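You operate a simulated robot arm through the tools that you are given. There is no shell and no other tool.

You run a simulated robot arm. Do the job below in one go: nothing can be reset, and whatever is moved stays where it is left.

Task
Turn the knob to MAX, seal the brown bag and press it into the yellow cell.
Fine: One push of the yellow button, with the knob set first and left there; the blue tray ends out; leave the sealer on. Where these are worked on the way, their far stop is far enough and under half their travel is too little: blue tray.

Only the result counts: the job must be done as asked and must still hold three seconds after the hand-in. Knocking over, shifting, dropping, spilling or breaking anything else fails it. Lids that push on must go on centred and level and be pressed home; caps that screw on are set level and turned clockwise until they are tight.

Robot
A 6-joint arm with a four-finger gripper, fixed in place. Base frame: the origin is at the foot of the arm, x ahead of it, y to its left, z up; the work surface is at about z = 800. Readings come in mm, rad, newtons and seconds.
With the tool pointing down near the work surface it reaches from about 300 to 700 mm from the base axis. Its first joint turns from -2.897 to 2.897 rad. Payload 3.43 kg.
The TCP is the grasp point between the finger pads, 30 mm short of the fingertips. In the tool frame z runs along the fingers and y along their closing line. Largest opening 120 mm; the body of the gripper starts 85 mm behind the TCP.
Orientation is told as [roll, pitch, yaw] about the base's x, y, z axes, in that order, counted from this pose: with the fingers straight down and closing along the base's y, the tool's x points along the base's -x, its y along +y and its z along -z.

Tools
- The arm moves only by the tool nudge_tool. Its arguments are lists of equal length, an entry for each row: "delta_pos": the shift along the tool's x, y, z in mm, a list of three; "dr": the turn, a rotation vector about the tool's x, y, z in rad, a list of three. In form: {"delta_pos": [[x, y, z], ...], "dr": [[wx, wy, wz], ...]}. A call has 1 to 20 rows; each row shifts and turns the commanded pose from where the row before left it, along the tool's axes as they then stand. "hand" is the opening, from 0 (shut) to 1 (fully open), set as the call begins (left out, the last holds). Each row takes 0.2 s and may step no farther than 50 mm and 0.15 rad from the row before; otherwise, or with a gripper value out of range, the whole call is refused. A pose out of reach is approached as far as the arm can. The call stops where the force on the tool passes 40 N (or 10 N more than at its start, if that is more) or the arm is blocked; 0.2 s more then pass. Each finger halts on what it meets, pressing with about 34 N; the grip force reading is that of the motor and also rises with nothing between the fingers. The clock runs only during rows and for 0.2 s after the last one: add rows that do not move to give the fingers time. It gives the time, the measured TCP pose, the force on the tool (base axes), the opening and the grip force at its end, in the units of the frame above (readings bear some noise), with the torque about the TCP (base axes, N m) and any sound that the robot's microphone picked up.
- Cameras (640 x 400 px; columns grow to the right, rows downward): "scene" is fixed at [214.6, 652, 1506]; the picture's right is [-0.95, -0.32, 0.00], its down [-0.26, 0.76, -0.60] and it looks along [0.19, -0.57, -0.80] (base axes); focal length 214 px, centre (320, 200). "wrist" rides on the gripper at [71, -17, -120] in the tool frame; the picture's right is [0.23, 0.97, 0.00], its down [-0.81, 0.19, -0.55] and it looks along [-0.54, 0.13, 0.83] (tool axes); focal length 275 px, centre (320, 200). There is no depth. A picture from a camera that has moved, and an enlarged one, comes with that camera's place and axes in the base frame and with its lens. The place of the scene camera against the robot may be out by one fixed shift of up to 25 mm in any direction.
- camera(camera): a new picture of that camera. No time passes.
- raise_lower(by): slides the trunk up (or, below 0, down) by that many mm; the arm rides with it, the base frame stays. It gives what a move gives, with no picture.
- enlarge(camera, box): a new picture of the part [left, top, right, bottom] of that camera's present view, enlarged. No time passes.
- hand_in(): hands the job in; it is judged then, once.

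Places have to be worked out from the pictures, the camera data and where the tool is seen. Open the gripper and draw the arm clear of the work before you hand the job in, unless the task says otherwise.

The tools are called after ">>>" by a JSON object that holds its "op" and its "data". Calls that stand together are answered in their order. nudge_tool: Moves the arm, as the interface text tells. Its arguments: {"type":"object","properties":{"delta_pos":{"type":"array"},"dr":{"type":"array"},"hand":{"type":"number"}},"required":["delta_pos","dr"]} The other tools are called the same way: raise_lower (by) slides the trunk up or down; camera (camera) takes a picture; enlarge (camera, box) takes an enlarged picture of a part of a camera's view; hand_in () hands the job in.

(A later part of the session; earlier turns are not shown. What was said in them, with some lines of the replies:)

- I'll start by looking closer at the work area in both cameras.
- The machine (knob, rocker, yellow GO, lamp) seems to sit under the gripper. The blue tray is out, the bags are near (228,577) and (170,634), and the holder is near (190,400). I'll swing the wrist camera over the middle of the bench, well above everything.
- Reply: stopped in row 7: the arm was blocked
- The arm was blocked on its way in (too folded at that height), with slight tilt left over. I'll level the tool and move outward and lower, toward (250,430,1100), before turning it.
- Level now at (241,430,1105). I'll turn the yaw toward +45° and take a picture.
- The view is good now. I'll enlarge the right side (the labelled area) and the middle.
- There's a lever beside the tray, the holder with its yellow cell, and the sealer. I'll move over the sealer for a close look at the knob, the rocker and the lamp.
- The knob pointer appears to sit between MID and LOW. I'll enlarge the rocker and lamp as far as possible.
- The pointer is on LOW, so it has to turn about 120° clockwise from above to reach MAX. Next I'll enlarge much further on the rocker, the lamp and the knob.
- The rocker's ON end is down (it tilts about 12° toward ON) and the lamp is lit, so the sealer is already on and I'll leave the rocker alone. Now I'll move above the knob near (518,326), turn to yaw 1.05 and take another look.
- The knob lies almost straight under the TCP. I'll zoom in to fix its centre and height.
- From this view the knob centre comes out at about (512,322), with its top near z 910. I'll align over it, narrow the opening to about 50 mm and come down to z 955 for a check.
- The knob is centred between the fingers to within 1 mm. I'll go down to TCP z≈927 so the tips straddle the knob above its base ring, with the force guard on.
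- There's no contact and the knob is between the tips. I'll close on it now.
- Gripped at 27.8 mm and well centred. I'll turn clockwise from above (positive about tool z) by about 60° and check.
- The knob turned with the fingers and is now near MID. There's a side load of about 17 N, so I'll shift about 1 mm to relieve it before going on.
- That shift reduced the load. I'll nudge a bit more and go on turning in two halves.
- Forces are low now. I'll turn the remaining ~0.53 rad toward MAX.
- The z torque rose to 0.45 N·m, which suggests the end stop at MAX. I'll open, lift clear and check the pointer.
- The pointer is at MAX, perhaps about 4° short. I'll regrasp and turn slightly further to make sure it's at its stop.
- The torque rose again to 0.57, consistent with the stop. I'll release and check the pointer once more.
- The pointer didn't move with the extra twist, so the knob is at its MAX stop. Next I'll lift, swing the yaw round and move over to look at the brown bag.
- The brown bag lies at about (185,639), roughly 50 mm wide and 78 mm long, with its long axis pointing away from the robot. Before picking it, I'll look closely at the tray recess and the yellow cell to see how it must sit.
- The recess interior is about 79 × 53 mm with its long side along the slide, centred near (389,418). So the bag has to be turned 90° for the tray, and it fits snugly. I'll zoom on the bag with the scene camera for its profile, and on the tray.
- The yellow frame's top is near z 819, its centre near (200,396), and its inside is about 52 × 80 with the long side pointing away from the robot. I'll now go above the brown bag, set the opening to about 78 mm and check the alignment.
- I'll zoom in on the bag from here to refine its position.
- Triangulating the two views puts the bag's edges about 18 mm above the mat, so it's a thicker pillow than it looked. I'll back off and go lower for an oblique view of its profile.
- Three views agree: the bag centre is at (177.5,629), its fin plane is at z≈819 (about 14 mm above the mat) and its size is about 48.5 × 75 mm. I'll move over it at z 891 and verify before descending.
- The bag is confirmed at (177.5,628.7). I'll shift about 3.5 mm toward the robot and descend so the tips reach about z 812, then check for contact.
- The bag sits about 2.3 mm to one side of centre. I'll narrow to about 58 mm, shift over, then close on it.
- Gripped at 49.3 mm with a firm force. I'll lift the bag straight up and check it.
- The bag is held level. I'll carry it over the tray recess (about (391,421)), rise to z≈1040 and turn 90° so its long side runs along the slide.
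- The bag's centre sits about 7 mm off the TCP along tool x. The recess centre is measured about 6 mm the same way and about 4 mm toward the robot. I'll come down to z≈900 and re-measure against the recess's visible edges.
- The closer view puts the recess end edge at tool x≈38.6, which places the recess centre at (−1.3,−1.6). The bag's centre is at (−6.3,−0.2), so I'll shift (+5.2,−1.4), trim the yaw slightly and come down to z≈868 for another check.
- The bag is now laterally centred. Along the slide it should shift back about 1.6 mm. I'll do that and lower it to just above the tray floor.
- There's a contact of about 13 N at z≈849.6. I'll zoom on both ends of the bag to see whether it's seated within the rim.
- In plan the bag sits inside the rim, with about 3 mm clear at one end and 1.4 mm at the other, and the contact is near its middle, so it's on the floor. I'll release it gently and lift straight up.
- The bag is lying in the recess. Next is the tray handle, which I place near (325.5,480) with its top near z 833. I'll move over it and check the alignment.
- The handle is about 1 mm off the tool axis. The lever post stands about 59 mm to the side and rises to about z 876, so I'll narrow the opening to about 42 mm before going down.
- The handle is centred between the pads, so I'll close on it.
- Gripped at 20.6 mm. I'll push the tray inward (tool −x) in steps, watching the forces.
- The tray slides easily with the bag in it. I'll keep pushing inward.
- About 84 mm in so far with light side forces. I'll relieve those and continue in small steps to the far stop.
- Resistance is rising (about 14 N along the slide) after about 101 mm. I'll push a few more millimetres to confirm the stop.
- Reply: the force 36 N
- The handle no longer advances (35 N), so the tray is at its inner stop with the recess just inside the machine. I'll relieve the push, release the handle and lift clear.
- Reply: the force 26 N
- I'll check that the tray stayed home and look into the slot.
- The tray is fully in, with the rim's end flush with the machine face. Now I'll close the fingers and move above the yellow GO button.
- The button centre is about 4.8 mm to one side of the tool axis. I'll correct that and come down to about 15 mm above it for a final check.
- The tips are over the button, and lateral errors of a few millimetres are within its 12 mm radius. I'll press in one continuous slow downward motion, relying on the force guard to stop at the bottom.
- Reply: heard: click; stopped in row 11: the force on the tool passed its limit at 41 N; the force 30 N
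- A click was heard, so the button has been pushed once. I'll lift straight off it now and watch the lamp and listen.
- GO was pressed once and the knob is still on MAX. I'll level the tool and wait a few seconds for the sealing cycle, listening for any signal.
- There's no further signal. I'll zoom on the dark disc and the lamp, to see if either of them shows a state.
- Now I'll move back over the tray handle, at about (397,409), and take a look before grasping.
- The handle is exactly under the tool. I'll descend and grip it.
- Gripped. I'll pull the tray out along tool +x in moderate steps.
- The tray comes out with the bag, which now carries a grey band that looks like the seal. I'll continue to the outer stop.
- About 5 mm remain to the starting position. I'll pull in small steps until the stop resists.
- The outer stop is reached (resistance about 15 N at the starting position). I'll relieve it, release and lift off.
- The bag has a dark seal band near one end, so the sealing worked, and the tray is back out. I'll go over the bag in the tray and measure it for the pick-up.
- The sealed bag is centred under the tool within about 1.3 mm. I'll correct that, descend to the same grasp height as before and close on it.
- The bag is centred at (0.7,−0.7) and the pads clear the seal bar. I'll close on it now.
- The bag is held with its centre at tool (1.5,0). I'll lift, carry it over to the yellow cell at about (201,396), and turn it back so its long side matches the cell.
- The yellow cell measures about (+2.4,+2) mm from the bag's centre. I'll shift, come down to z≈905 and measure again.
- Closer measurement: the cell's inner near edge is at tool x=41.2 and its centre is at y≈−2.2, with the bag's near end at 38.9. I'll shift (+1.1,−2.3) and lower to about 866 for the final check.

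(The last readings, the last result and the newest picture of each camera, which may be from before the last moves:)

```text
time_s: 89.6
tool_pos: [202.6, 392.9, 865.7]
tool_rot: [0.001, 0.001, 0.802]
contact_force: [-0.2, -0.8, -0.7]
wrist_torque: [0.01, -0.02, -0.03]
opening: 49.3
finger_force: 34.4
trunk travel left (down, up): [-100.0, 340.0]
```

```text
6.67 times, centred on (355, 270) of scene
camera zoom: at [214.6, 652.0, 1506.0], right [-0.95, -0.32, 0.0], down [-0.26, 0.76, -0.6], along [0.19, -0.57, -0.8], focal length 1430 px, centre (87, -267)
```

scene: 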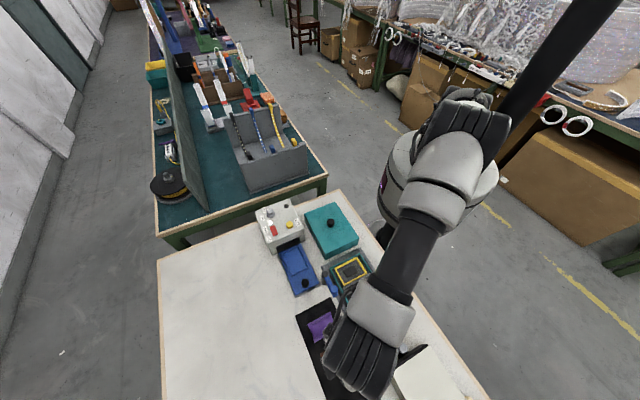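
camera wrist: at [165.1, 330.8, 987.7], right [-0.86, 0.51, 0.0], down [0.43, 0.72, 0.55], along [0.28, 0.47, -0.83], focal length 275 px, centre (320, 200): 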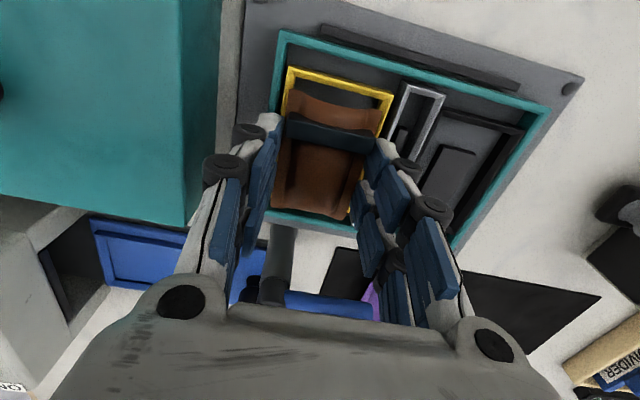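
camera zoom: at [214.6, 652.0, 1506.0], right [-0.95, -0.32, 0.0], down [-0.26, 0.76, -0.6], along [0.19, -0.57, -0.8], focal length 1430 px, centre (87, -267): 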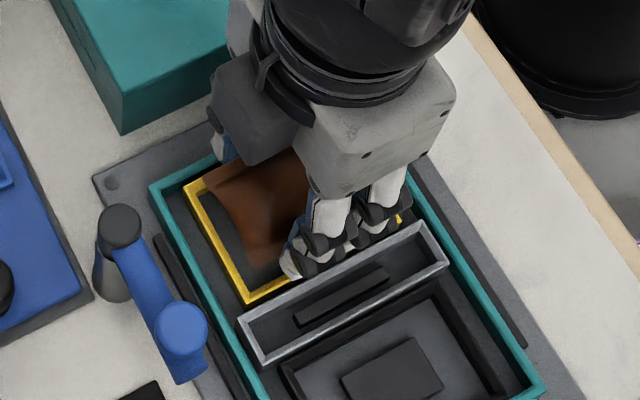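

The image shows the arm overshot sideways: the cell centre is now at y≈+2. I'll correct (+0.9,+2.0) without descending and check again.

>>> {"op": "nudge_tool", "data": {"delta_pos": [[0.9, 2.0, 0], [0, 0, 0], [0, 0, 0]], "dr": [[0, 0, 0], [0, 0, 0], [0, 0, 0]]}}

>>> {"op": "enlarge", "data": {"camera": "wrist", "box": [250, 40, 400, 150]}}

```text
time_s: 90.4
tool_pos: [200.9, 394.2, 867.0]
tool_rot: [0.001, 0.003, 0.8]
contact_force: [0.5, -0.1, -0.2]
wrist_torque: [-0.01, -0.02, 0.02]
opening: 49.0
finger_force: 33.6
trunk travel left (down, up): [-100.0, 340.0]
```

```text
3.64 times, centred on (325, 95) of wrist
camera zoom: at [163.3, 331.6, 987.8], right [-0.86, 0.51, 0.0], down [0.43, 0.72, 0.55], along [0.28, 0.47, -0.83], focal length 1001 px, centre (302, 582)
```

zoom: 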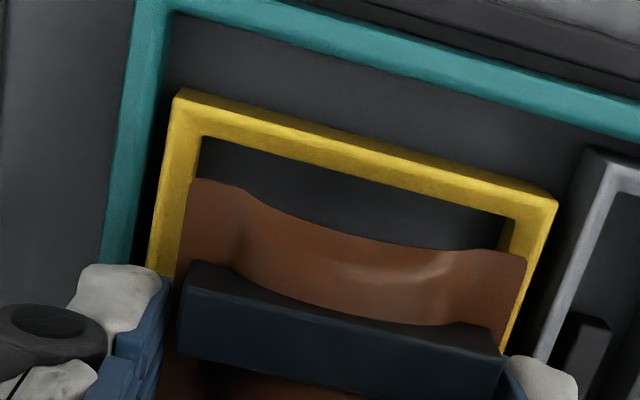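

The bag is now centred over the cell (y≈0, end gap 1.4 mm). I'll lower it gently into the cell.

>>> {"op": "nudge_tool", "data": {"delta_pos": [[0, 0, 4], [0, 0, 3], [0, 0, 2], [0, 0, 2], [0, 0, 0]], "dr": [[0, 0, 0], [0, 0, 0], [0, 0, 0], [0, 0, 0], [0, 0, 0]]}}

>>> {"op": "enlarge", "data": {"camera": "wrist", "box": [250, 40, 400, 150]}}

```text
time_s: 91.6
tool_pos: [199.9, 394.8, 856.1]
tool_rot: [-0.001, -0.001, 0.8]
contact_force: [0.5, 0.2, -1.0]
wrist_torque: [0.01, 0.01, -0.01]
opening: 49.3
finger_force: 34.0
trunk travel left (down, up): [-100.0, 340.0]
```

```text
3.64 times, centred on (325, 95) of wrist
camera zoom: at [163.1, 331.2, 977.1], right [-0.86, 0.51, 0.0], down [0.43, 0.72, 0.55], along [0.28, 0.47, -0.83], focal length 1001 px, centre (302, 582)
```

zoom: 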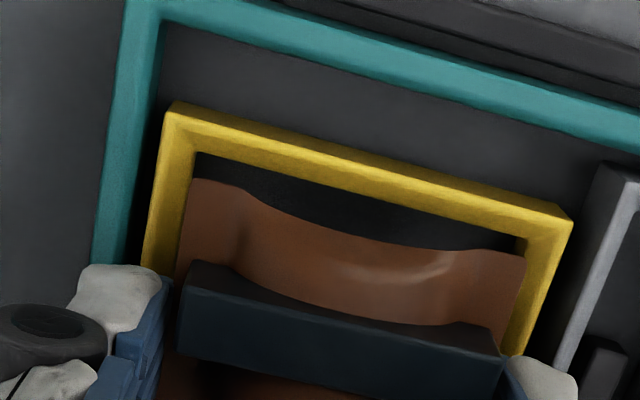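

Still centred with no contact. I'll continue down in small steps until contact.

>>> {"op": "nudge_tool", "data": {"delta_pos": [[0, 0, 1.5], [0, 0, 1.5], [0, 0, 1.5], [0, 0, 0]], "dr": [[0, 0, 0], [0, 0, 0], [0, 0, 0], [0, 0, 0]]}}

>>> {"op": "enlarge", "data": {"camera": "wrist", "box": [250, 40, 400, 150]}}

```text
time_s: 92.6
tool_pos: [199.2, 393.4, 852.4]
tool_rot: [0.001, -0.003, 0.803]
contact_force: [-1.1, -8.1, 26.3]
wrist_torque: [0.63, 0.55, 0.22]
opening: 49.3
finger_force: 33.7
trunk travel left (down, up): [-100.0, 340.0]
```

```text
3.64 times, centred on (325, 95) of wrist
camera zoom: at [162.2, 330.4, 973.9], right [-0.86, 0.51, 0.0], down [0.43, 0.72, 0.55], along [0.28, 0.48, -0.83], focal length 1001 px, centre (302, 582)
```

zoom: 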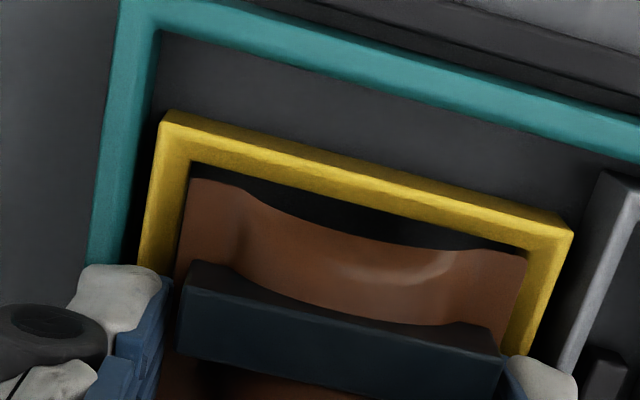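

The contact (26 N) is on one finger, touching the divider's top edge, while the bag itself is inside the cell. I'll raise 1.5 mm to unload, then open gently so the bag settles, and lift clear.

>>> {"op": "nudge_tool", "data": {"delta_pos": [[0, 0, -1.6], [0, 0, 0]], "dr": [[0, 0, 0], [0, 0, 0]]}}

>>> {"op": "nudge_tool", "data": {"delta_pos": [[0, 0, 0], [0, 0, 0], [0, 0, 0]], "dr": [[0, 0, 0], [0, 0, 0], [0, 0, 0]], "hand": 0.5}}

>>> {"op": "nudge_tool", "data": {"delta_pos": [[0, 0, -8], [0, 0, -15], [0, 0, -25], [0, 0, -25], [0, 0, 0]], "dr": [[0, 0, 0], [0, 0, 0], [0, 0, 0], [0, 0, 0], [0, 0, 0]]}}

>>> {"op": "camera", "data": {"camera": "wrist"}}

>>> {"op": "enlarge", "data": {"camera": "wrist", "box": [230, 20, 410, 190]}}

>>> {"op": "enlarge", "data": {"camera": "scene", "box": [325, 240, 385, 300]}}

```text
time_s: 93.2
tool_pos: [198.1, 394.6, 853.7]
tool_rot: [0.0, -0.001, 0.801]
contact_force: [1.7, -7.3, 13.2]
wrist_torque: [0.29, 0.06, 0.0]
opening: 49.3
finger_force: 33.8
trunk travel left (down, up): [-100.0, 340.0]
```

```text
time_s: 94.0
tool_pos: [198.7, 394.3, 853.5]
tool_rot: [-0.001, 0.0, 0.8]
contact_force: [-0.2, -0.3, 0.2]
wrist_torque: [0.0, -0.02, 0.01]
opening: 60.0
finger_force: 0.0
trunk travel left (down, up): [-100.0, 340.0]
```

```text
time_s: 95.2
tool_pos: [198.6, 394.0, 925.6]
tool_rot: [-0.002, 0.0, 0.8]
contact_force: [-0.5, -0.6, 0.4]
wrist_torque: [0.01, 0.01, -0.01]
opening: 59.9
finger_force: 0.0
trunk travel left (down, up): [-100.0, 340.0]
```

```text
taken
camera wrist: at [161.4, 332.0, 1046.1], right [-0.86, 0.51, 0.0], down [0.43, 0.72, 0.55], along [0.28, 0.47, -0.83], focal length 275 px, centre (320, 200)
```

wrist: 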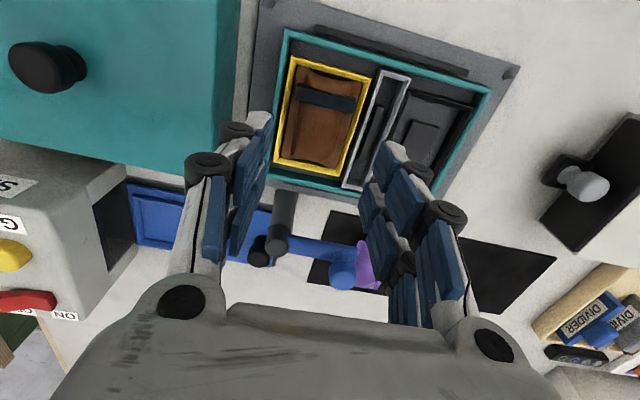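

```text
2.35 times, centred on (320, 105) of wrist
camera zoom: at [161.4, 332.0, 1046.1], right [-0.86, 0.51, 0.0], down [0.43, 0.72, 0.55], along [0.28, 0.47, -0.83], focal length 648 px, centre (320, 424)
```

zoom: 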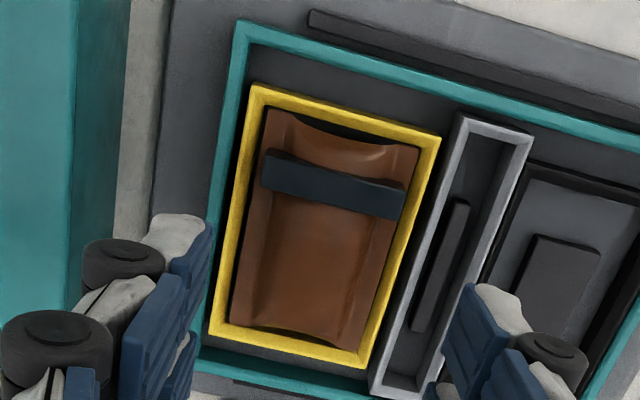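

```text
6.67 times, centred on (355, 270) of scene
camera zoom: at [214.6, 652.0, 1506.0], right [-0.95, -0.32, 0.0], down [-0.26, 0.76, -0.6], along [0.19, -0.57, -0.8], focal length 1430 px, centre (87, -267)
```

zoom: 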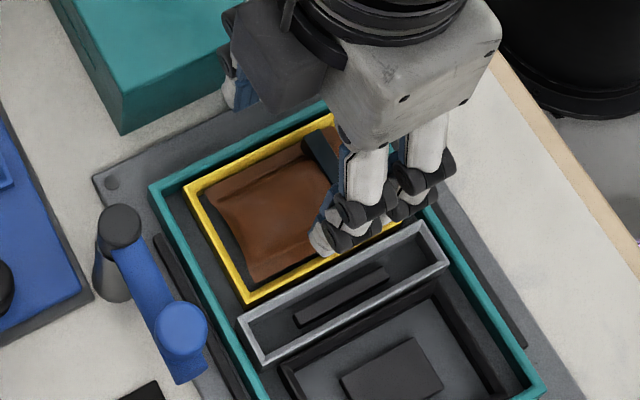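

The bag lies inside the yellow frame, centred within about 1 mm. Next I'll close the fingers and press it down near its middle, clear of the seal bar, with the force guard on.

>>> {"op": "nudge_tool", "data": {"delta_pos": [[-2, -1.3, 0], [0, 0, 0], [0, 0, 0], [0, 0, 20], [0, 0, 20], [0, 0, 0]], "dr": [[0, 0, 0], [0, 0, 0], [0, 0, 0], [0, 0, 0], [0, 0, 0], [0, 0, 0]], "hand": 0}}

>>> {"op": "camera", "data": {"camera": "wrist"}}

>>> {"op": "enlarge", "data": {"camera": "scene", "box": [325, 240, 385, 300]}}

```text
time_s: 96.6
tool_pos: [201.1, 395.4, 885.1]
tool_rot: [0.0, -0.001, 0.801]
contact_force: [-0.3, 0.2, 0.7]
wrist_torque: [0.0, -0.01, 0.0]
opening: 0.0
finger_force: 33.5
trunk travel left (down, up): [-100.0, 340.0]
```

```text
taken
camera wrist: at [164.8, 332.6, 1006.4], right [-0.86, 0.51, 0.0], down [0.43, 0.72, 0.55], along [0.28, 0.47, -0.83], focal length 275 px, centre (320, 200)
```

wrist: 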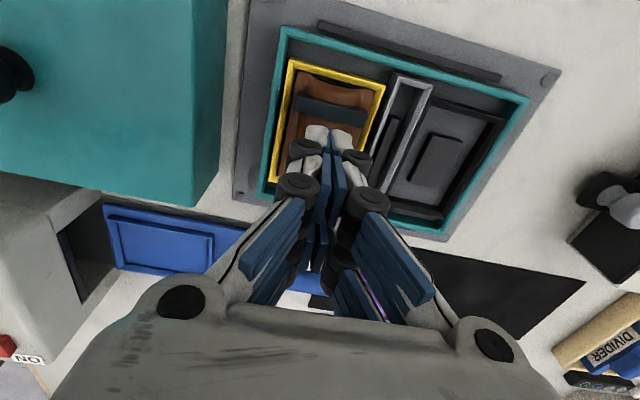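

```text
6.67 times, centred on (355, 270) of scene
camera zoom: at [214.6, 652.0, 1506.0], right [-0.95, -0.32, 0.0], down [-0.26, 0.76, -0.6], along [0.19, -0.57, -0.8], focal length 1430 px, centre (87, -267)
```

zoom: 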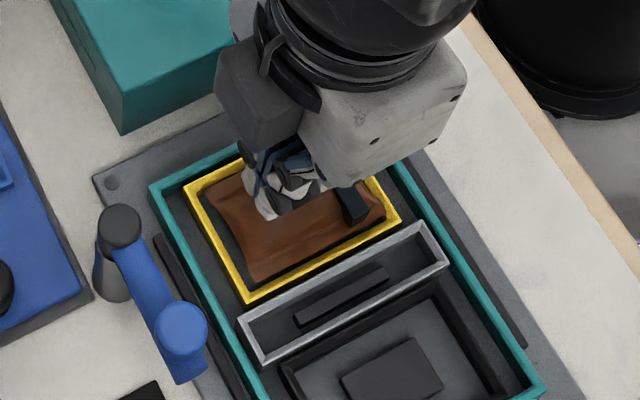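

The tips are over the bag's middle. I'll press down slowly.

>>> {"op": "nudge_tool", "data": {"delta_pos": [[0, 0, 6], [0, 0, 5], [0, 0, 3], [0, 0, 2], [0, 0, 2], [0, 0, 1.5], [0, 0, 1.5], [0, 0, 1.5], [0, 0, 1.5], [0, 0, 1.5]], "dr": [[0, 0, 0], [0, 0, 0], [0, 0, 0], [0, 0, 0], [0, 0, 0], [0, 0, 0], [0, 0, 0], [0, 0, 0], [0, 0, 0], [0, 0, 0]]}}

```text
time_s: 98.8
tool_pos: [201.4, 393.8, 860.8]
tool_rot: [0.0, -0.002, 0.802]
contact_force: [-1.6, 0.0, 12.6]
wrist_torque: [-0.02, 0.11, 0.01]
opening: 6.1
finger_force: 33.1
trunk travel left (down, up): [-100.0, 340.0]
```

Contact at tip z≈831 with about 13 N. I'll keep pressing down until the guard trips.

>>> {"op": "nudge_tool", "data": {"delta_pos": [[0, 0, 1], [0, 0, 1], [0, 0, 1], [0, 0, 1], [0, 0, 1], [0, 0, 1], [0, 0, 1], [0, 0, 1]], "dr": [[0, 0, 0], [0, 0, 0], [0, 0, 0], [0, 0, 0], [0, 0, 0], [0, 0, 0], [0, 0, 0], [0, 0, 0]]}}

```text
time_s: 99.6
tool_pos: [201.5, 393.4, 861.1]
tool_rot: [-0.001, -0.002, 0.803]
contact_force: [-4.3, -5.6, 23.5]
wrist_torque: [-0.26, 0.2, 0.04]
opening: 6.0
finger_force: 33.3
trunk travel left (down, up): [-100.0, 340.0]
stopped in row 4: the force on the tool passed its limit at 42 N (the readings are from after the stop); the commanded pose is now the measured one
```

The bag is firmly bottomed (42 N with no further travel). I'll lift up and inspect.

>>> {"op": "nudge_tool", "data": {"delta_pos": [[0, 0, -10], [0, 0, -20], [0, 0, -30], [0, 0, -30], [0, 0, 0]], "dr": [[0, 0, 0], [0, 0, 0], [0, 0, 0], [0, 0, 0], [0, 0, 0]]}}

>>> {"op": "nudge_tool", "data": {"delta_pos": [[40, 0, 0], [40, 0, 0], [0, 0, 0]], "dr": [[0, 0, 0], [0, 0, 0], [0, 0, 0]], "hand": 0.5}}

>>> {"op": "camera", "data": {"camera": "wrist"}}

>>> {"op": "enlarge", "data": {"camera": "wrist", "box": [230, 80, 410, 250]}}

>>> {"op": "enlarge", "data": {"camera": "scene", "box": [325, 240, 385, 300]}}

```text
time_s: 100.8
tool_pos: [203.3, 397.5, 948.8]
tool_rot: [0.001, -0.002, 0.801]
contact_force: [-0.1, -0.4, -1.3]
wrist_torque: [-0.01, -0.02, 0.02]
opening: 0.0
finger_force: 33.0
trunk travel left (down, up): [-100.0, 340.0]
```

```text
time_s: 101.6
tool_pos: [147.7, 334.4, 942.2]
tool_rot: [-0.006, 0.013, 0.793]
contact_force: [-0.2, 0.1, -0.4]
wrist_torque: [0.02, -0.03, 0.04]
opening: 57.9
finger_force: 0.0
trunk travel left (down, up): [-100.0, 340.0]
```

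```text
taken
camera wrist: at [111.1, 273.8, 1064.8], right [-0.85, 0.52, 0.0], down [0.44, 0.72, 0.54], along [0.28, 0.46, -0.84], focal length 275 px, centre (320, 200)
```

wrist: 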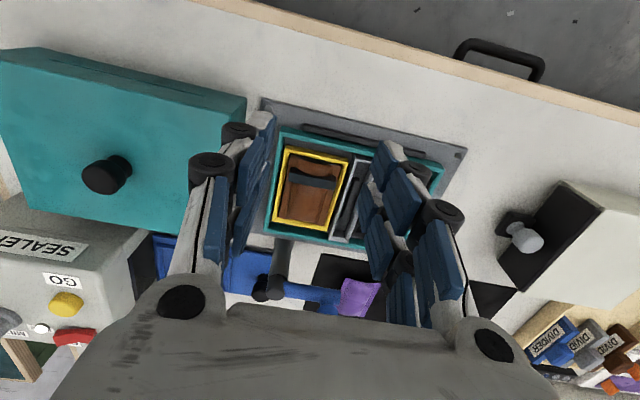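

```text
2.35 times, centred on (320, 165) of wrist
camera zoom: at [111.1, 273.8, 1064.8], right [-0.85, 0.52, 0.0], down [0.44, 0.72, 0.54], along [0.28, 0.46, -0.84], focal length 648 px, centre (320, 282)
```

zoom: 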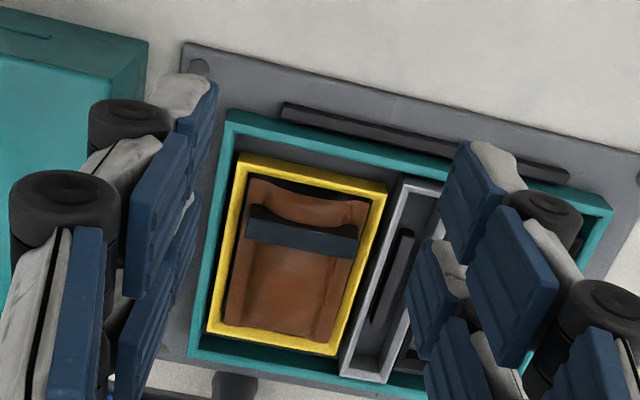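

```text
6.67 times, centred on (355, 270) of scene
camera zoom: at [214.6, 652.0, 1506.0], right [-0.95, -0.32, 0.0], down [-0.26, 0.76, -0.6], along [0.19, -0.57, -0.8], focal length 1430 px, centre (87, -267)
```

zoom: 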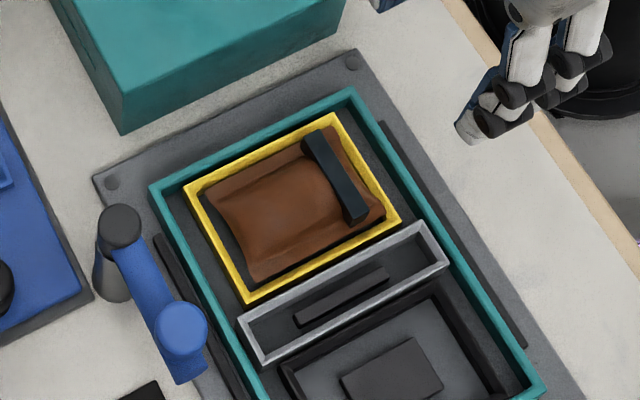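

The bag sits in the yellow frame. I'll look closer from both cameras to judge whether it's level and fully home.

>>> {"op": "enlarge", "data": {"camera": "scene", "box": [335, 250, 368, 290]}}

>>> {"op": "enlarge", "data": {"camera": "wrist", "box": [265, 135, 365, 235]}}

>>> {"op": "enlarge", "data": {"camera": "scene", "box": [255, 190, 345, 290]}}

```text
10.00 times, centred on (352, 270) of scene
camera zoom: at [214.6, 652.0, 1506.0], right [-0.95, -0.32, 0.0], down [-0.26, 0.76, -0.6], along [0.19, -0.57, -0.8], focal length 2145 px, centre (5, -500)
```

zoom: 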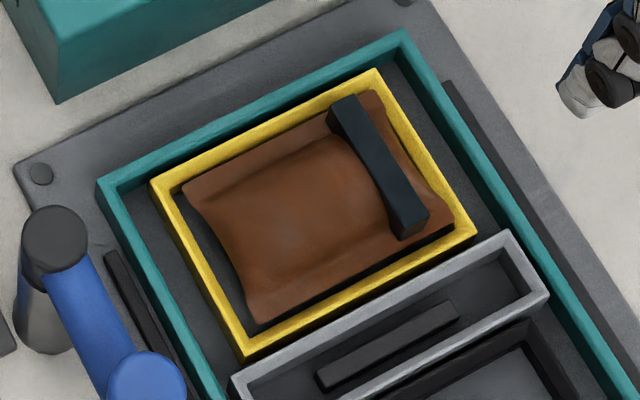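

```text
4.00 times, centred on (315, 185) of wrist
camera zoom: at [111.1, 273.8, 1064.8], right [-0.85, 0.52, 0.0], down [0.44, 0.72, 0.54], along [0.28, 0.46, -0.84], focal length 1101 px, centre (340, 260)
```

zoom: 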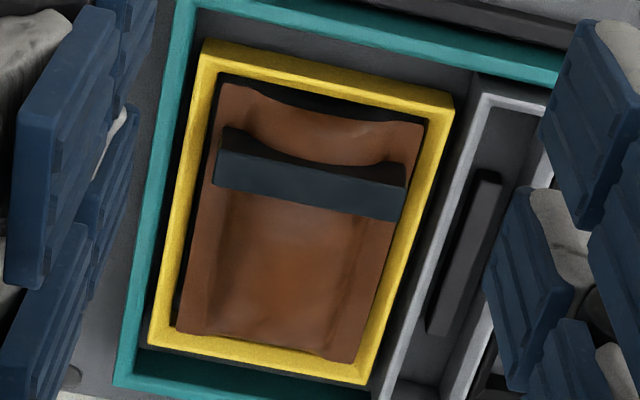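

```text
4.00 times, centred on (300, 240) of scene
camera zoom: at [214.6, 652.0, 1506.0], right [-0.95, -0.32, 0.0], down [-0.26, 0.76, -0.6], along [0.19, -0.57, -0.8], focal length 858 px, centre (400, 40)
```

zoom: 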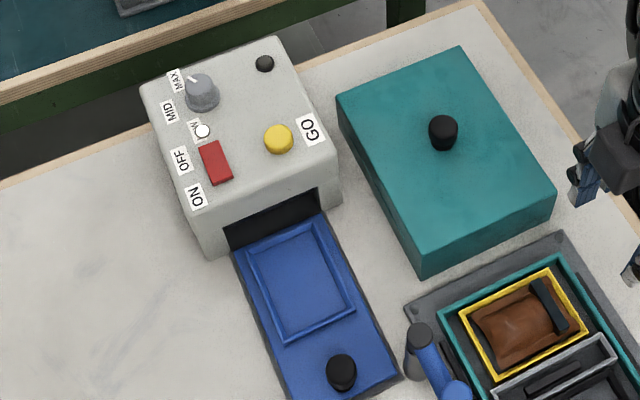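

I'll zoom even closer on the bag's two long edges against the yellow walls.

>>> {"op": "enlarge", "data": {"camera": "scene", "box": [340, 256, 364, 286]}}

>>> {"op": "enlarge", "data": {"camera": "wrist", "box": [270, 170, 350, 235]}}

>>> {"op": "enlarge", "data": {"camera": "wrist", "box": [270, 140, 350, 190]}}

```text
13.33 times, centred on (352, 271) of scene
camera zoom: at [214.6, 652.0, 1506.0], right [-0.95, -0.32, 0.0], down [-0.26, 0.76, -0.6], along [0.19, -0.57, -0.8], focal length 2860 px, centre (-107, -747)
```

zoom: 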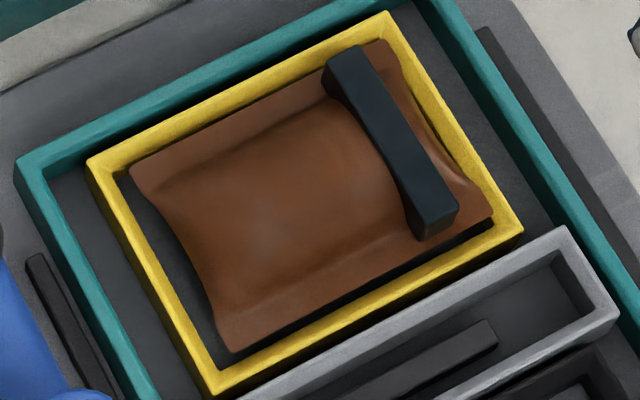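

```text
6.15 times, centred on (310, 202) of wrist
camera zoom: at [111.1, 273.8, 1064.8], right [-0.85, 0.52, 0.0], down [0.44, 0.72, 0.54], along [0.28, 0.46, -0.84], focal length 1694 px, centre (382, 185)
```

zoom: 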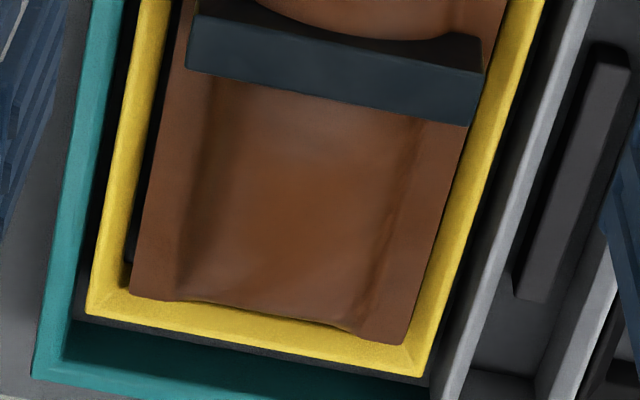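

```text
8.00 times, centred on (310, 165) of wrist
camera zoom: at [111.1, 273.8, 1064.8], right [-0.85, 0.52, 0.0], down [0.44, 0.72, 0.54], along [0.28, 0.46, -0.84], focal length 2202 px, centre (400, 480)
```

zoom: 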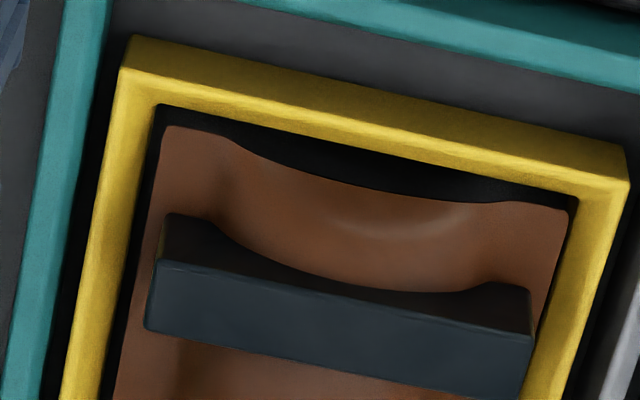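

From these angles I can't fully separate tilt from height. I'll return over the cell and probe the bag by touch on both sides, which also presses it down evenly.

>>> {"op": "nudge_tool", "data": {"delta_pos": [[-40, 0, 0], [-38, 0, 0], [0, 0, 0], [0, 0, 0]], "dr": [[0, 0, 0], [0, 0, 0], [0, 0, 0], [0, 0, 0]], "hand": 0}}

>>> {"op": "camera", "data": {"camera": "wrist"}}

>>> {"op": "enlarge", "data": {"camera": "wrist", "box": [240, 20, 400, 160]}}

```text
time_s: 102.6
tool_pos: [201.7, 394.5, 949.1]
tool_rot: [0.0, 0.0, 0.802]
contact_force: [0.0, -0.6, 0.4]
wrist_torque: [0.02, -0.03, 0.01]
opening: 0.0
finger_force: 17.8
trunk travel left (down, up): [-100.0, 340.0]
```

```text
taken
camera wrist: at [165.1, 332.3, 1069.6], right [-0.86, 0.51, 0.0], down [0.43, 0.72, 0.55], along [0.28, 0.48, -0.83], focal length 275 px, centre (320, 200)
```

wrist: 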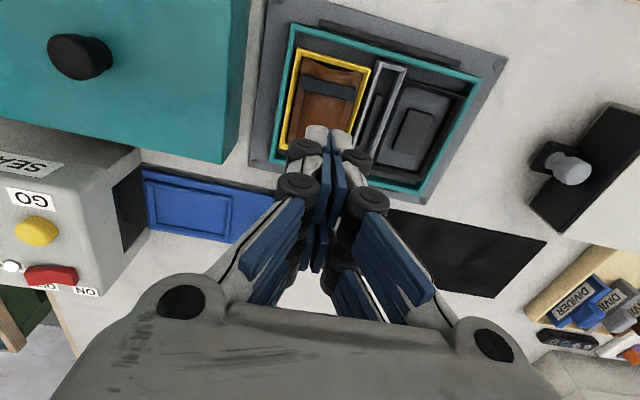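

```text
2.86 times, centred on (320, 90) of wrist
camera zoom: at [165.1, 332.3, 1069.6], right [-0.86, 0.51, 0.0], down [0.43, 0.72, 0.55], along [0.28, 0.48, -0.83], focal length 786 px, centre (320, 514)
```

zoom: 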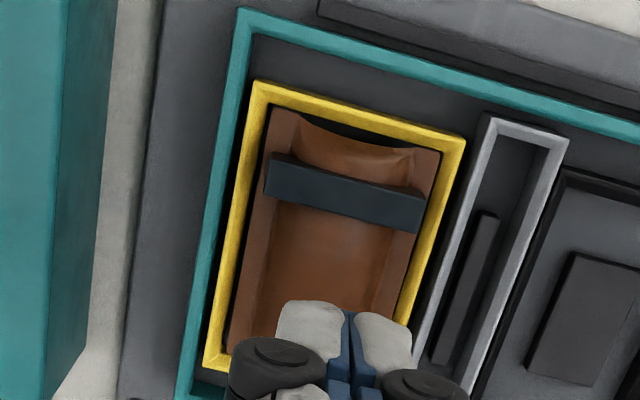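

Width scaling shows the fins at about the frame's top level (z≈820). I'll press on the divider-side half of the bag first and note the contact height.

>>> {"op": "nudge_tool", "data": {"delta_pos": [[-2, 14.5, 0], [0, 0, 30], [0, 0, 30], [0, 0, 12], [0, 0, 6], [0, 0, 3], [0, 0, 2], [0, 0, 2], [0, 0, 1.5], [0, 0, 1.5], [0, 0, 1.5], [0, 0, 1.5], [0, 0, 1.5], [0, 0, 1.5], [0, 0, 1.5], [0, 0, 1.5], [0, 0, 1.5], [0, 0, 1.5]], "dr": [[0, 0, 0], [0, 0, 0], [0, 0, 0], [0, 0, 0], [0, 0, 0], [0, 0, 0], [0, 0, 0], [0, 0, 0], [0, 0, 0], [0, 0, 0], [0, 0, 0], [0, 0, 0], [0, 0, 0], [0, 0, 0], [0, 0, 0], [0, 0, 0], [0, 0, 0], [0, 0, 0]]}}

```text
time_s: 105.4
tool_pos: [191.8, 405.5, 861.5]
tool_rot: [0.001, -0.006, 0.801]
contact_force: [-4.6, -7.1, 21.9]
wrist_torque: [-0.38, 0.2, -0.08]
opening: 6.4
finger_force: 33.7
trunk travel left (down, up): [-100.0, 340.0]
stopped in row 13: the force on the tool passed its limit at 44 N (the readings are from after the stop); the commanded pose is now the measured one
```

Same contact height here (861.5). Now the opposite half.

>>> {"op": "nudge_tool", "data": {"delta_pos": [[0, 0, -10], [0, 0, -12], [0, -26, 0], [0, 0, 8], [0, 0, 5], [0, 0, 3], [0, 0, 2], [0, 0, 1.5], [0, 0, 1.5], [0, 0, 1.5], [0, 0, 1.5], [0, 0, 1.5], [0, 0, 1.5], [0, 0, 1.5], [0, 0, 1.5]], "dr": [[0, 0, 0], [0, 0.006, 0], [0, 0, 0], [0, 0, 0], [0, 0, 0], [0, 0, 0], [0, 0, 0], [0, 0, 0], [0, 0, 0], [0, 0, 0], [0, 0, 0], [0, 0, 0], [0, 0, 0], [0, 0, 0], [0, 0, 0]]}}

```text
time_s: 107.8
tool_pos: [212.4, 388.5, 861.9]
tool_rot: [0.004, -0.002, 0.801]
contact_force: [-2.0, -8.5, 22.8]
wrist_torque: [-0.33, 0.19, 0.08]
opening: 5.7
finger_force: 33.2
trunk travel left (down, up): [-100.0, 340.0]
stopped in row 11: the force on the tool passed its limit at 44 N (the readings are from after the stop); the commanded pose is now the measured one
```

Both halves give the same height (861.5 and 861.9), so the bag is level and solidly seated. I'll lift away and open the gripper.

>>> {"op": "nudge_tool", "data": {"delta_pos": [[0, 0, -10], [0, 0, -25], [0, 0, -40], [0, 0, -40], [0, 0, -40], [0, 0, 0]], "dr": [[0, 0, 0], [0, 0, 0], [0, 0, 0], [0, 0, 0], [0, 0, 0], [0, 0, 0]]}}

>>> {"op": "camera", "data": {"camera": "wrist"}}

>>> {"op": "enlarge", "data": {"camera": "wrist", "box": [240, 0, 420, 140]}}

```text
time_s: 109.2
tool_pos: [211.6, 386.5, 1014.6]
tool_rot: [0.002, -0.003, 0.802]
contact_force: [-0.1, 0.4, 0.2]
wrist_torque: [0.03, -0.04, 0.0]
opening: 0.4
finger_force: 33.6
trunk travel left (down, up): [-100.0, 340.0]
```

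```text
taken
camera wrist: at [174.5, 323.9, 1136.1], right [-0.86, 0.51, 0.0], down [0.43, 0.71, 0.56], along [0.28, 0.48, -0.83], focal length 275 px, centre (320, 200)
```

wrist: 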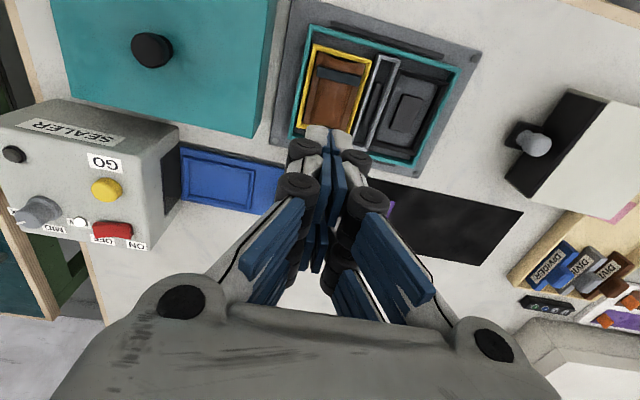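

```text
2.86 times, centred on (330, 70) of wrist
camera zoom: at [174.5, 323.9, 1136.1], right [-0.86, 0.51, 0.0], down [0.43, 0.71, 0.56], along [0.28, 0.48, -0.83], focal length 786 px, centre (291, 571)
```

zoom: 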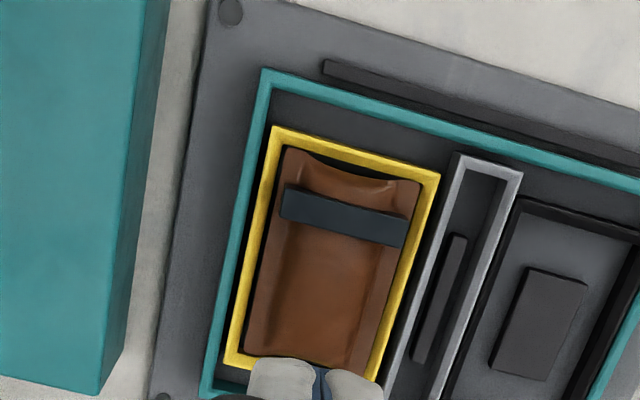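

The bag is well inside the yellow cell. I'll draw the arm up and away with the gripper open, then check the whole scene.

>>> {"op": "nudge_tool", "data": {"delta_pos": [[0, 0, -30], [-17.6, -27.7, -24], [-17.6, -27.7, -24], [-17.6, -27.7, -24], [-17.6, -27.7, -24], [-17.6, -27.7, -24], [-17.6, -27.7, -24], [-17.6, -27.7, -24], [0, 0, 0]], "dr": [[0, 0, 0], [0, 0, 0], [0, 0, 0], [0, 0, 0], [0, 0, 0], [0, 0, 0], [0, 0, 0], [0, 0, 0], [0, 0, 0]], "hand": 1}}

>>> {"op": "camera", "data": {"camera": "scene"}}

>>> {"op": "enlarge", "data": {"camera": "scene", "box": [240, 190, 400, 290]}}

>>> {"op": "enlarge", "data": {"camera": "scene", "box": [325, 250, 395, 320]}}

>>> {"op": "enlarge", "data": {"camera": "scene", "box": [280, 280, 460, 400]}}

```text
time_s: 111.2
tool_pos: [437.8, 340.7, 1213.7]
tool_rot: [0.004, -0.004, 0.802]
contact_force: [0.1, -0.3, 0.2]
wrist_torque: [0.0, 0.01, -0.01]
opening: 120.1
finger_force: 0.1
trunk travel left (down, up): [-100.0, 340.0]
```

```text
taken
```

scene: 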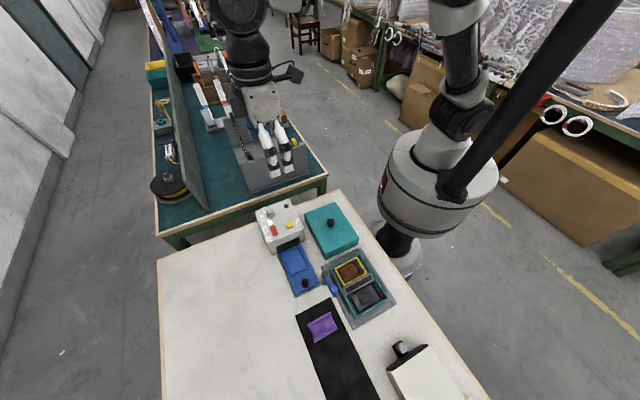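

```text
4.00 times, centred on (320, 240) of scene
camera zoom: at [214.6, 652.0, 1506.0], right [-0.95, -0.32, 0.0], down [-0.26, 0.76, -0.6], along [0.19, -0.57, -0.8], focal length 858 px, centre (320, 40)
```

zoom: 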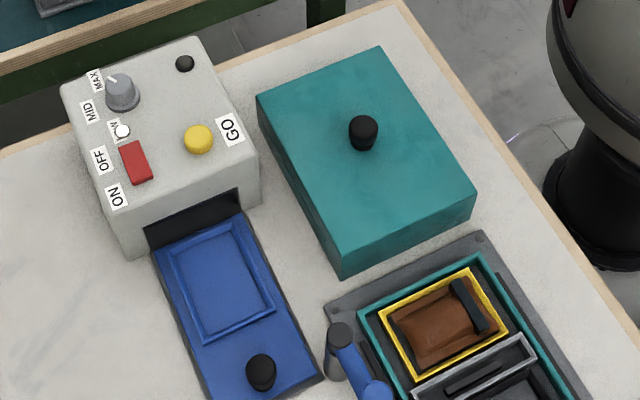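

```text
5.71 times, centred on (360, 285) of scene
camera zoom: at [214.6, 652.0, 1506.0], right [-0.95, -0.32, 0.0], down [-0.26, 0.76, -0.6], along [0.19, -0.57, -0.8], focal length 1226 px, centre (91, -286)
```

zoom: 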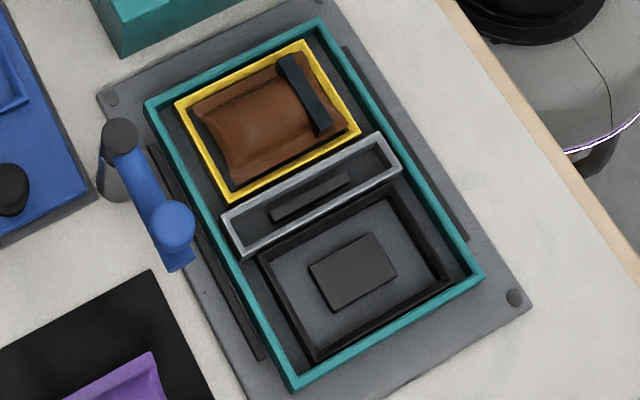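

```text
3.33 times, centred on (370, 340) of scene
camera zoom: at [214.6, 652.0, 1506.0], right [-0.95, -0.32, 0.0], down [-0.26, 0.76, -0.6], along [0.19, -0.57, -0.8], focal length 715 px, centre (153, -267)
```

zoom: 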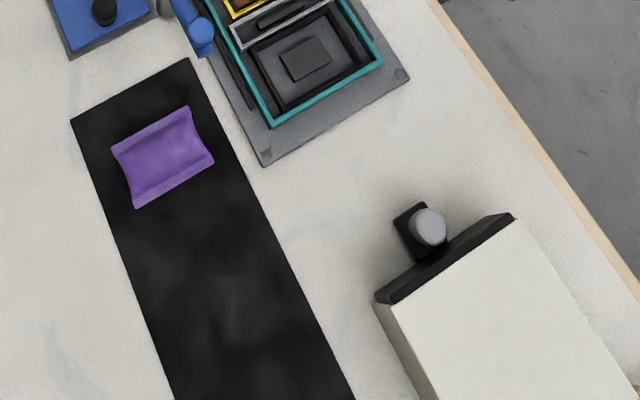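

Everything else looks unmoved: tray out, knob on MAX, purple bag, lever and holder in place. I'll take one last high zoom on the cell from both cameras, to be sure about the bag's depth.

>>> {"op": "enlarge", "data": {"camera": "scene", "box": [338, 252, 368, 288]}}

>>> {"op": "camera", "data": {"camera": "wrist"}}

```text
11.11 times, centred on (353, 270) of scene
camera zoom: at [214.6, 652.0, 1506.0], right [-0.95, -0.32, 0.0], down [-0.26, 0.76, -0.6], along [0.19, -0.57, -0.8], focal length 2383 px, centre (-47, -578)
```

zoom: 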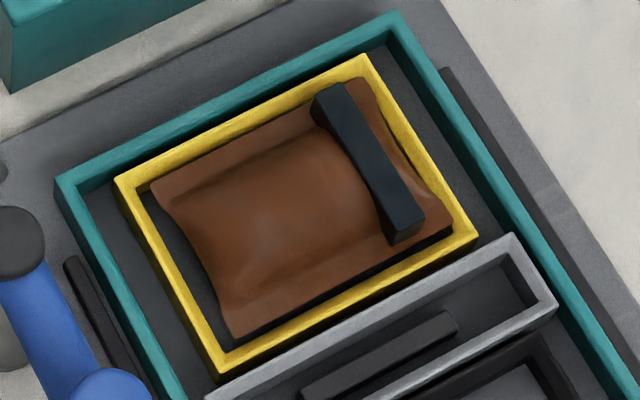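

```text
taken
camera wrist: at [400.5, 276.9, 1334.6], right [-0.86, 0.51, 0.0], down [0.43, 0.71, 0.56], along [0.28, 0.48, -0.83], focal length 275 px, centre (320, 200)
```

wrist: 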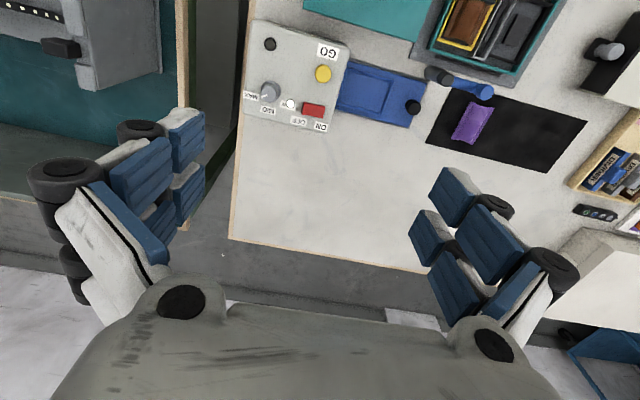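

The bag lies loosely between the walls and looks seated, but I can't rule out a slight lengthwise tilt. To be safe I'll go back and press each end down too.

>>> {"op": "nudge_tool", "data": {"delta_pos": [[17.6, 27.7, 24], [17.6, 27.7, 24], [17.6, 27.7, 24], [17.6, 27.7, 24], [17.6, 27.7, 24], [17.6, 27.7, 24], [17.6, 27.7, 24], [-17, 13, 30], [0, 0, 30], [0, 0, 30], [0, 0, 0]], "dr": [[0, 0, 0], [0, 0, 0], [0, 0, 0], [0, 0, 0], [0, 0, 0], [0, 0, 0], [0, 0, 0], [0, 0, 0], [0, 0, 0], [0, 0, 0], [0, 0, 0]], "hand": 0}}

>>> {"op": "camera", "data": {"camera": "wrist"}}

>>> {"op": "enlarge", "data": {"camera": "wrist", "box": [240, 0, 400, 140]}}

```text
time_s: 113.6
tool_pos: [214.1, 409.9, 954.9]
tool_rot: [0.004, -0.004, 0.802]
contact_force: [-0.8, -0.3, 0.3]
wrist_torque: [-0.01, -0.01, 0.01]
opening: 0.0
finger_force: 33.7
trunk travel left (down, up): [-100.0, 340.0]
```

```text
taken
camera wrist: at [177.0, 346.6, 1075.7], right [-0.86, 0.51, 0.0], down [0.43, 0.71, 0.56], along [0.28, 0.48, -0.83], focal length 275 px, centre (320, 200)
```

wrist: 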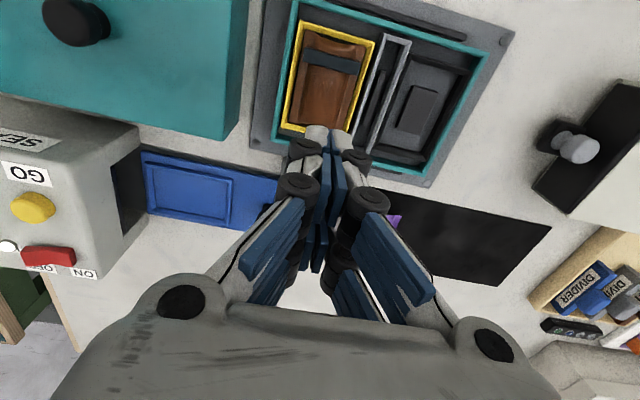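

```text
2.86 times, centred on (320, 70) of wrist
camera zoom: at [177.0, 346.6, 1075.7], right [-0.86, 0.51, 0.0], down [0.43, 0.71, 0.56], along [0.28, 0.48, -0.83], focal length 786 px, centre (320, 571)
```

zoom: 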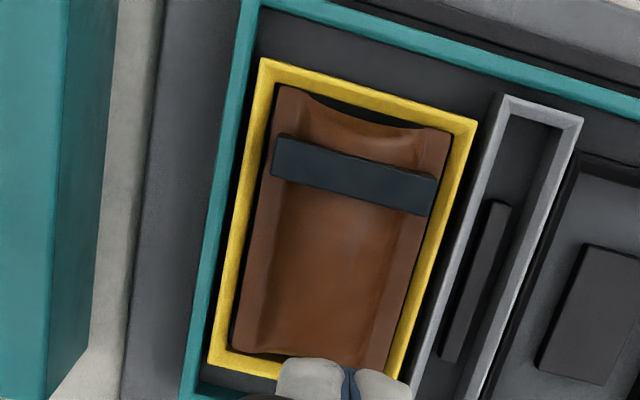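

The tips are 23 mm toward the far end from the bag's centre. I'll press there now.

>>> {"op": "nudge_tool", "data": {"delta_pos": [[0, 0, 35], [0, 0, 30], [0, 0, 15], [0, 0, 6], [0, 0, 3], [0, 0, 2], [0, 0, 1.5], [0, 0, 1.5], [0, 0, 1.5], [0, 0, 1.5], [0, 0, 1.5], [0, 0, 1.5], [0, 0, 1.5], [0, 0, 1.5], [0, 0, 1.5], [0, 0, 1.5]], "dr": [[0, 0, 0], [0, 0, 0], [0, 0, 0], [0, 0, 0], [0, 0, 0], [0, 0, 0], [0, 0, 0], [0, 0, 0], [0, 0, 0], [0, 0, 0], [0, 0, 0], [0, 0, 0], [0, 0, 0], [0, 0, 0], [0, 0, 0], [0, 0, 0]]}}

```text
time_s: 115.8
tool_pos: [215.3, 411.6, 860.8]
tool_rot: [0.003, -0.008, 0.802]
contact_force: [-2.7, -8.3, 22.3]
wrist_torque: [-0.5, 0.31, 0.07]
opening: 6.1
finger_force: 33.4
trunk travel left (down, up): [-100.0, 340.0]
stopped in row 11: the force on the tool passed its limit at 43 N (the readings are from after the stop); the commanded pose is now the measured one
```

The same height again (860.8), so the bag is level in both directions and bottomed. I'll lift off and draw the arm clear with the gripper open.

>>> {"op": "nudge_tool", "data": {"delta_pos": [[0, 0, -10], [0, 0, -25], [0, 0, -40], [0, 0, -40], [0, 0, -40], [0, 0, -40], [-14, -27.7, -20], [-14, -27.7, -20], [-14, -27.7, -20], [-14, -27.7, -20], [-14, -27.7, -20], [-14, -27.7, -20], [-14, -27.7, -20], [0, 0, 0]], "dr": [[0, 0, 0], [0, 0.006, 0], [0, 0, 0], [0, 0, 0], [0, 0, 0], [0, 0, 0], [0, 0, 0], [0, 0, 0], [0, 0, 0], [0, 0, 0], [0, 0, 0], [0, 0, 0], [0, 0, 0], [0, 0, 0]]}}

>>> {"op": "nudge_tool", "data": {"delta_pos": [[0, 0, 0], [0, 0, 0], [0, 0, 0], [0, 0, 0], [0, 0, 0], [0, 0, 0], [0, 0, 0]], "dr": [[0, 0, 0], [0, 0, 0], [0, 0, 0], [0, 0, 0], [0, 0, 0], [0, 0, 0], [0, 0, 0]], "hand": 1}}

>>> {"op": "camera", "data": {"camera": "scene"}}

>>> {"op": "enlarge", "data": {"camera": "scene", "box": [240, 190, 400, 290]}}

>>> {"op": "enlarge", "data": {"camera": "scene", "box": [338, 252, 368, 288]}}

```text
time_s: 118.8
tool_pos: [423.1, 348.2, 1194.1]
tool_rot: [0.003, 0.001, 0.802]
contact_force: [1.1, 0.1, 0.1]
wrist_torque: [-0.01, -0.03, -0.02]
opening: 0.3
finger_force: 33.9
trunk travel left (down, up): [-100.0, 340.0]
```

```text
time_s: 120.4
tool_pos: [422.9, 349.7, 1195.3]
tool_rot: [0.004, 0.0, 0.8]
contact_force: [0.2, -0.1, -0.3]
wrist_torque: [0.0, 0.03, 0.0]
opening: 117.6
finger_force: 0.1
trunk travel left (down, up): [-100.0, 340.0]
```

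```text
taken
```

scene: 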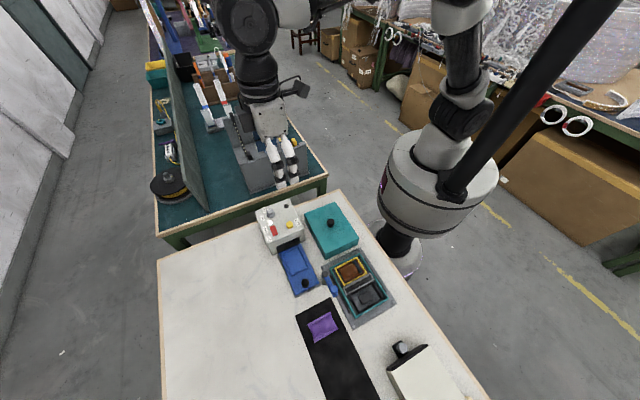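

```text
4.00 times, centred on (320, 240) of scene
camera zoom: at [214.6, 652.0, 1506.0], right [-0.95, -0.32, 0.0], down [-0.26, 0.76, -0.6], along [0.19, -0.57, -0.8], focal length 858 px, centre (320, 40)
```

zoom: 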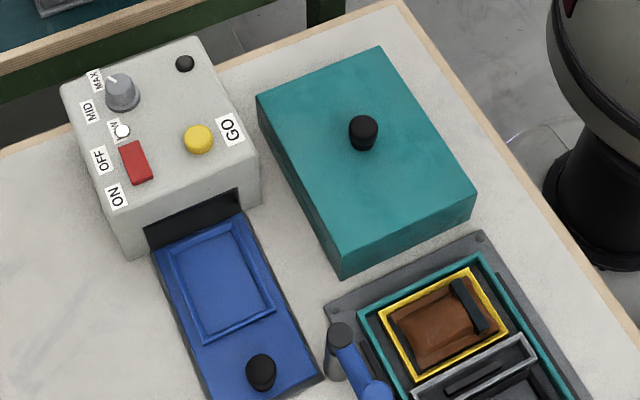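

```text
11.11 times, centred on (353, 270) of scene
camera zoom: at [214.6, 652.0, 1506.0], right [-0.95, -0.32, 0.0], down [-0.26, 0.76, -0.6], along [0.19, -0.57, -0.8], focal length 2383 px, centre (-47, -578)
```

zoom: 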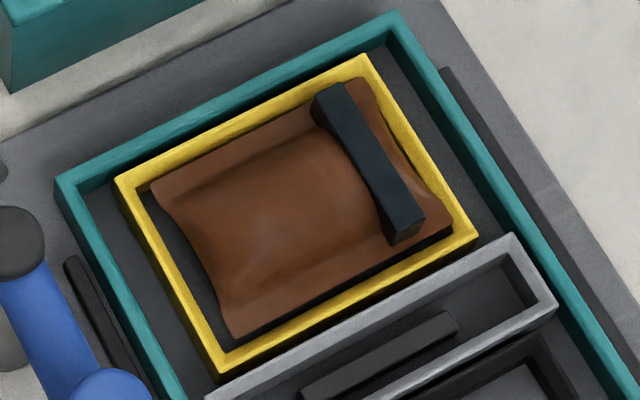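

The final check matches the task. The knob is on MAX, the rocker still has its ON end down, and the lamp is lit. The tray is out at its stop, and the sealed brown bag sits level in the yellow cell. Nothing else has moved, and the arm is clear with the gripper open, so I'm handing in.

>>> {"op": "hand_in", "data": {}}

```text
The job is handed in.
```

I handed the job in: the brown bag is sealed and sitting in the yellow cell. The hand-in gave no verdict, so what follows is what I saw and measured.

- **Knob:** it was turned from LOW to MAX before sealing. It was against its stop, and it still points at MAX.
- **Sealing:** the bag went into the blue tray, which I pushed in to its far stop. I pressed the yellow button once and heard one click. The bag came out with a dark bar across one end, which I took as the seal.
- **Blue tray:** it is pulled back out to its outer stop.
- **Sealer:** it was already on (ON end of the switch down, lamp lit), so I left the switch alone.
- **Yellow cell:** the bag lies inside the frame and is level. I pressed it at four spots with about 40 N each. It didn't go any lower, so I judged it fully down. I heard no click or snap when pressing it in.

While I was lowering the bag, one finger touched the top edge of the grey divider slot with about 26 N. The last pictures show the holder, purple bag, lever and teal box where they started. The arm is clear, with the gripper open.
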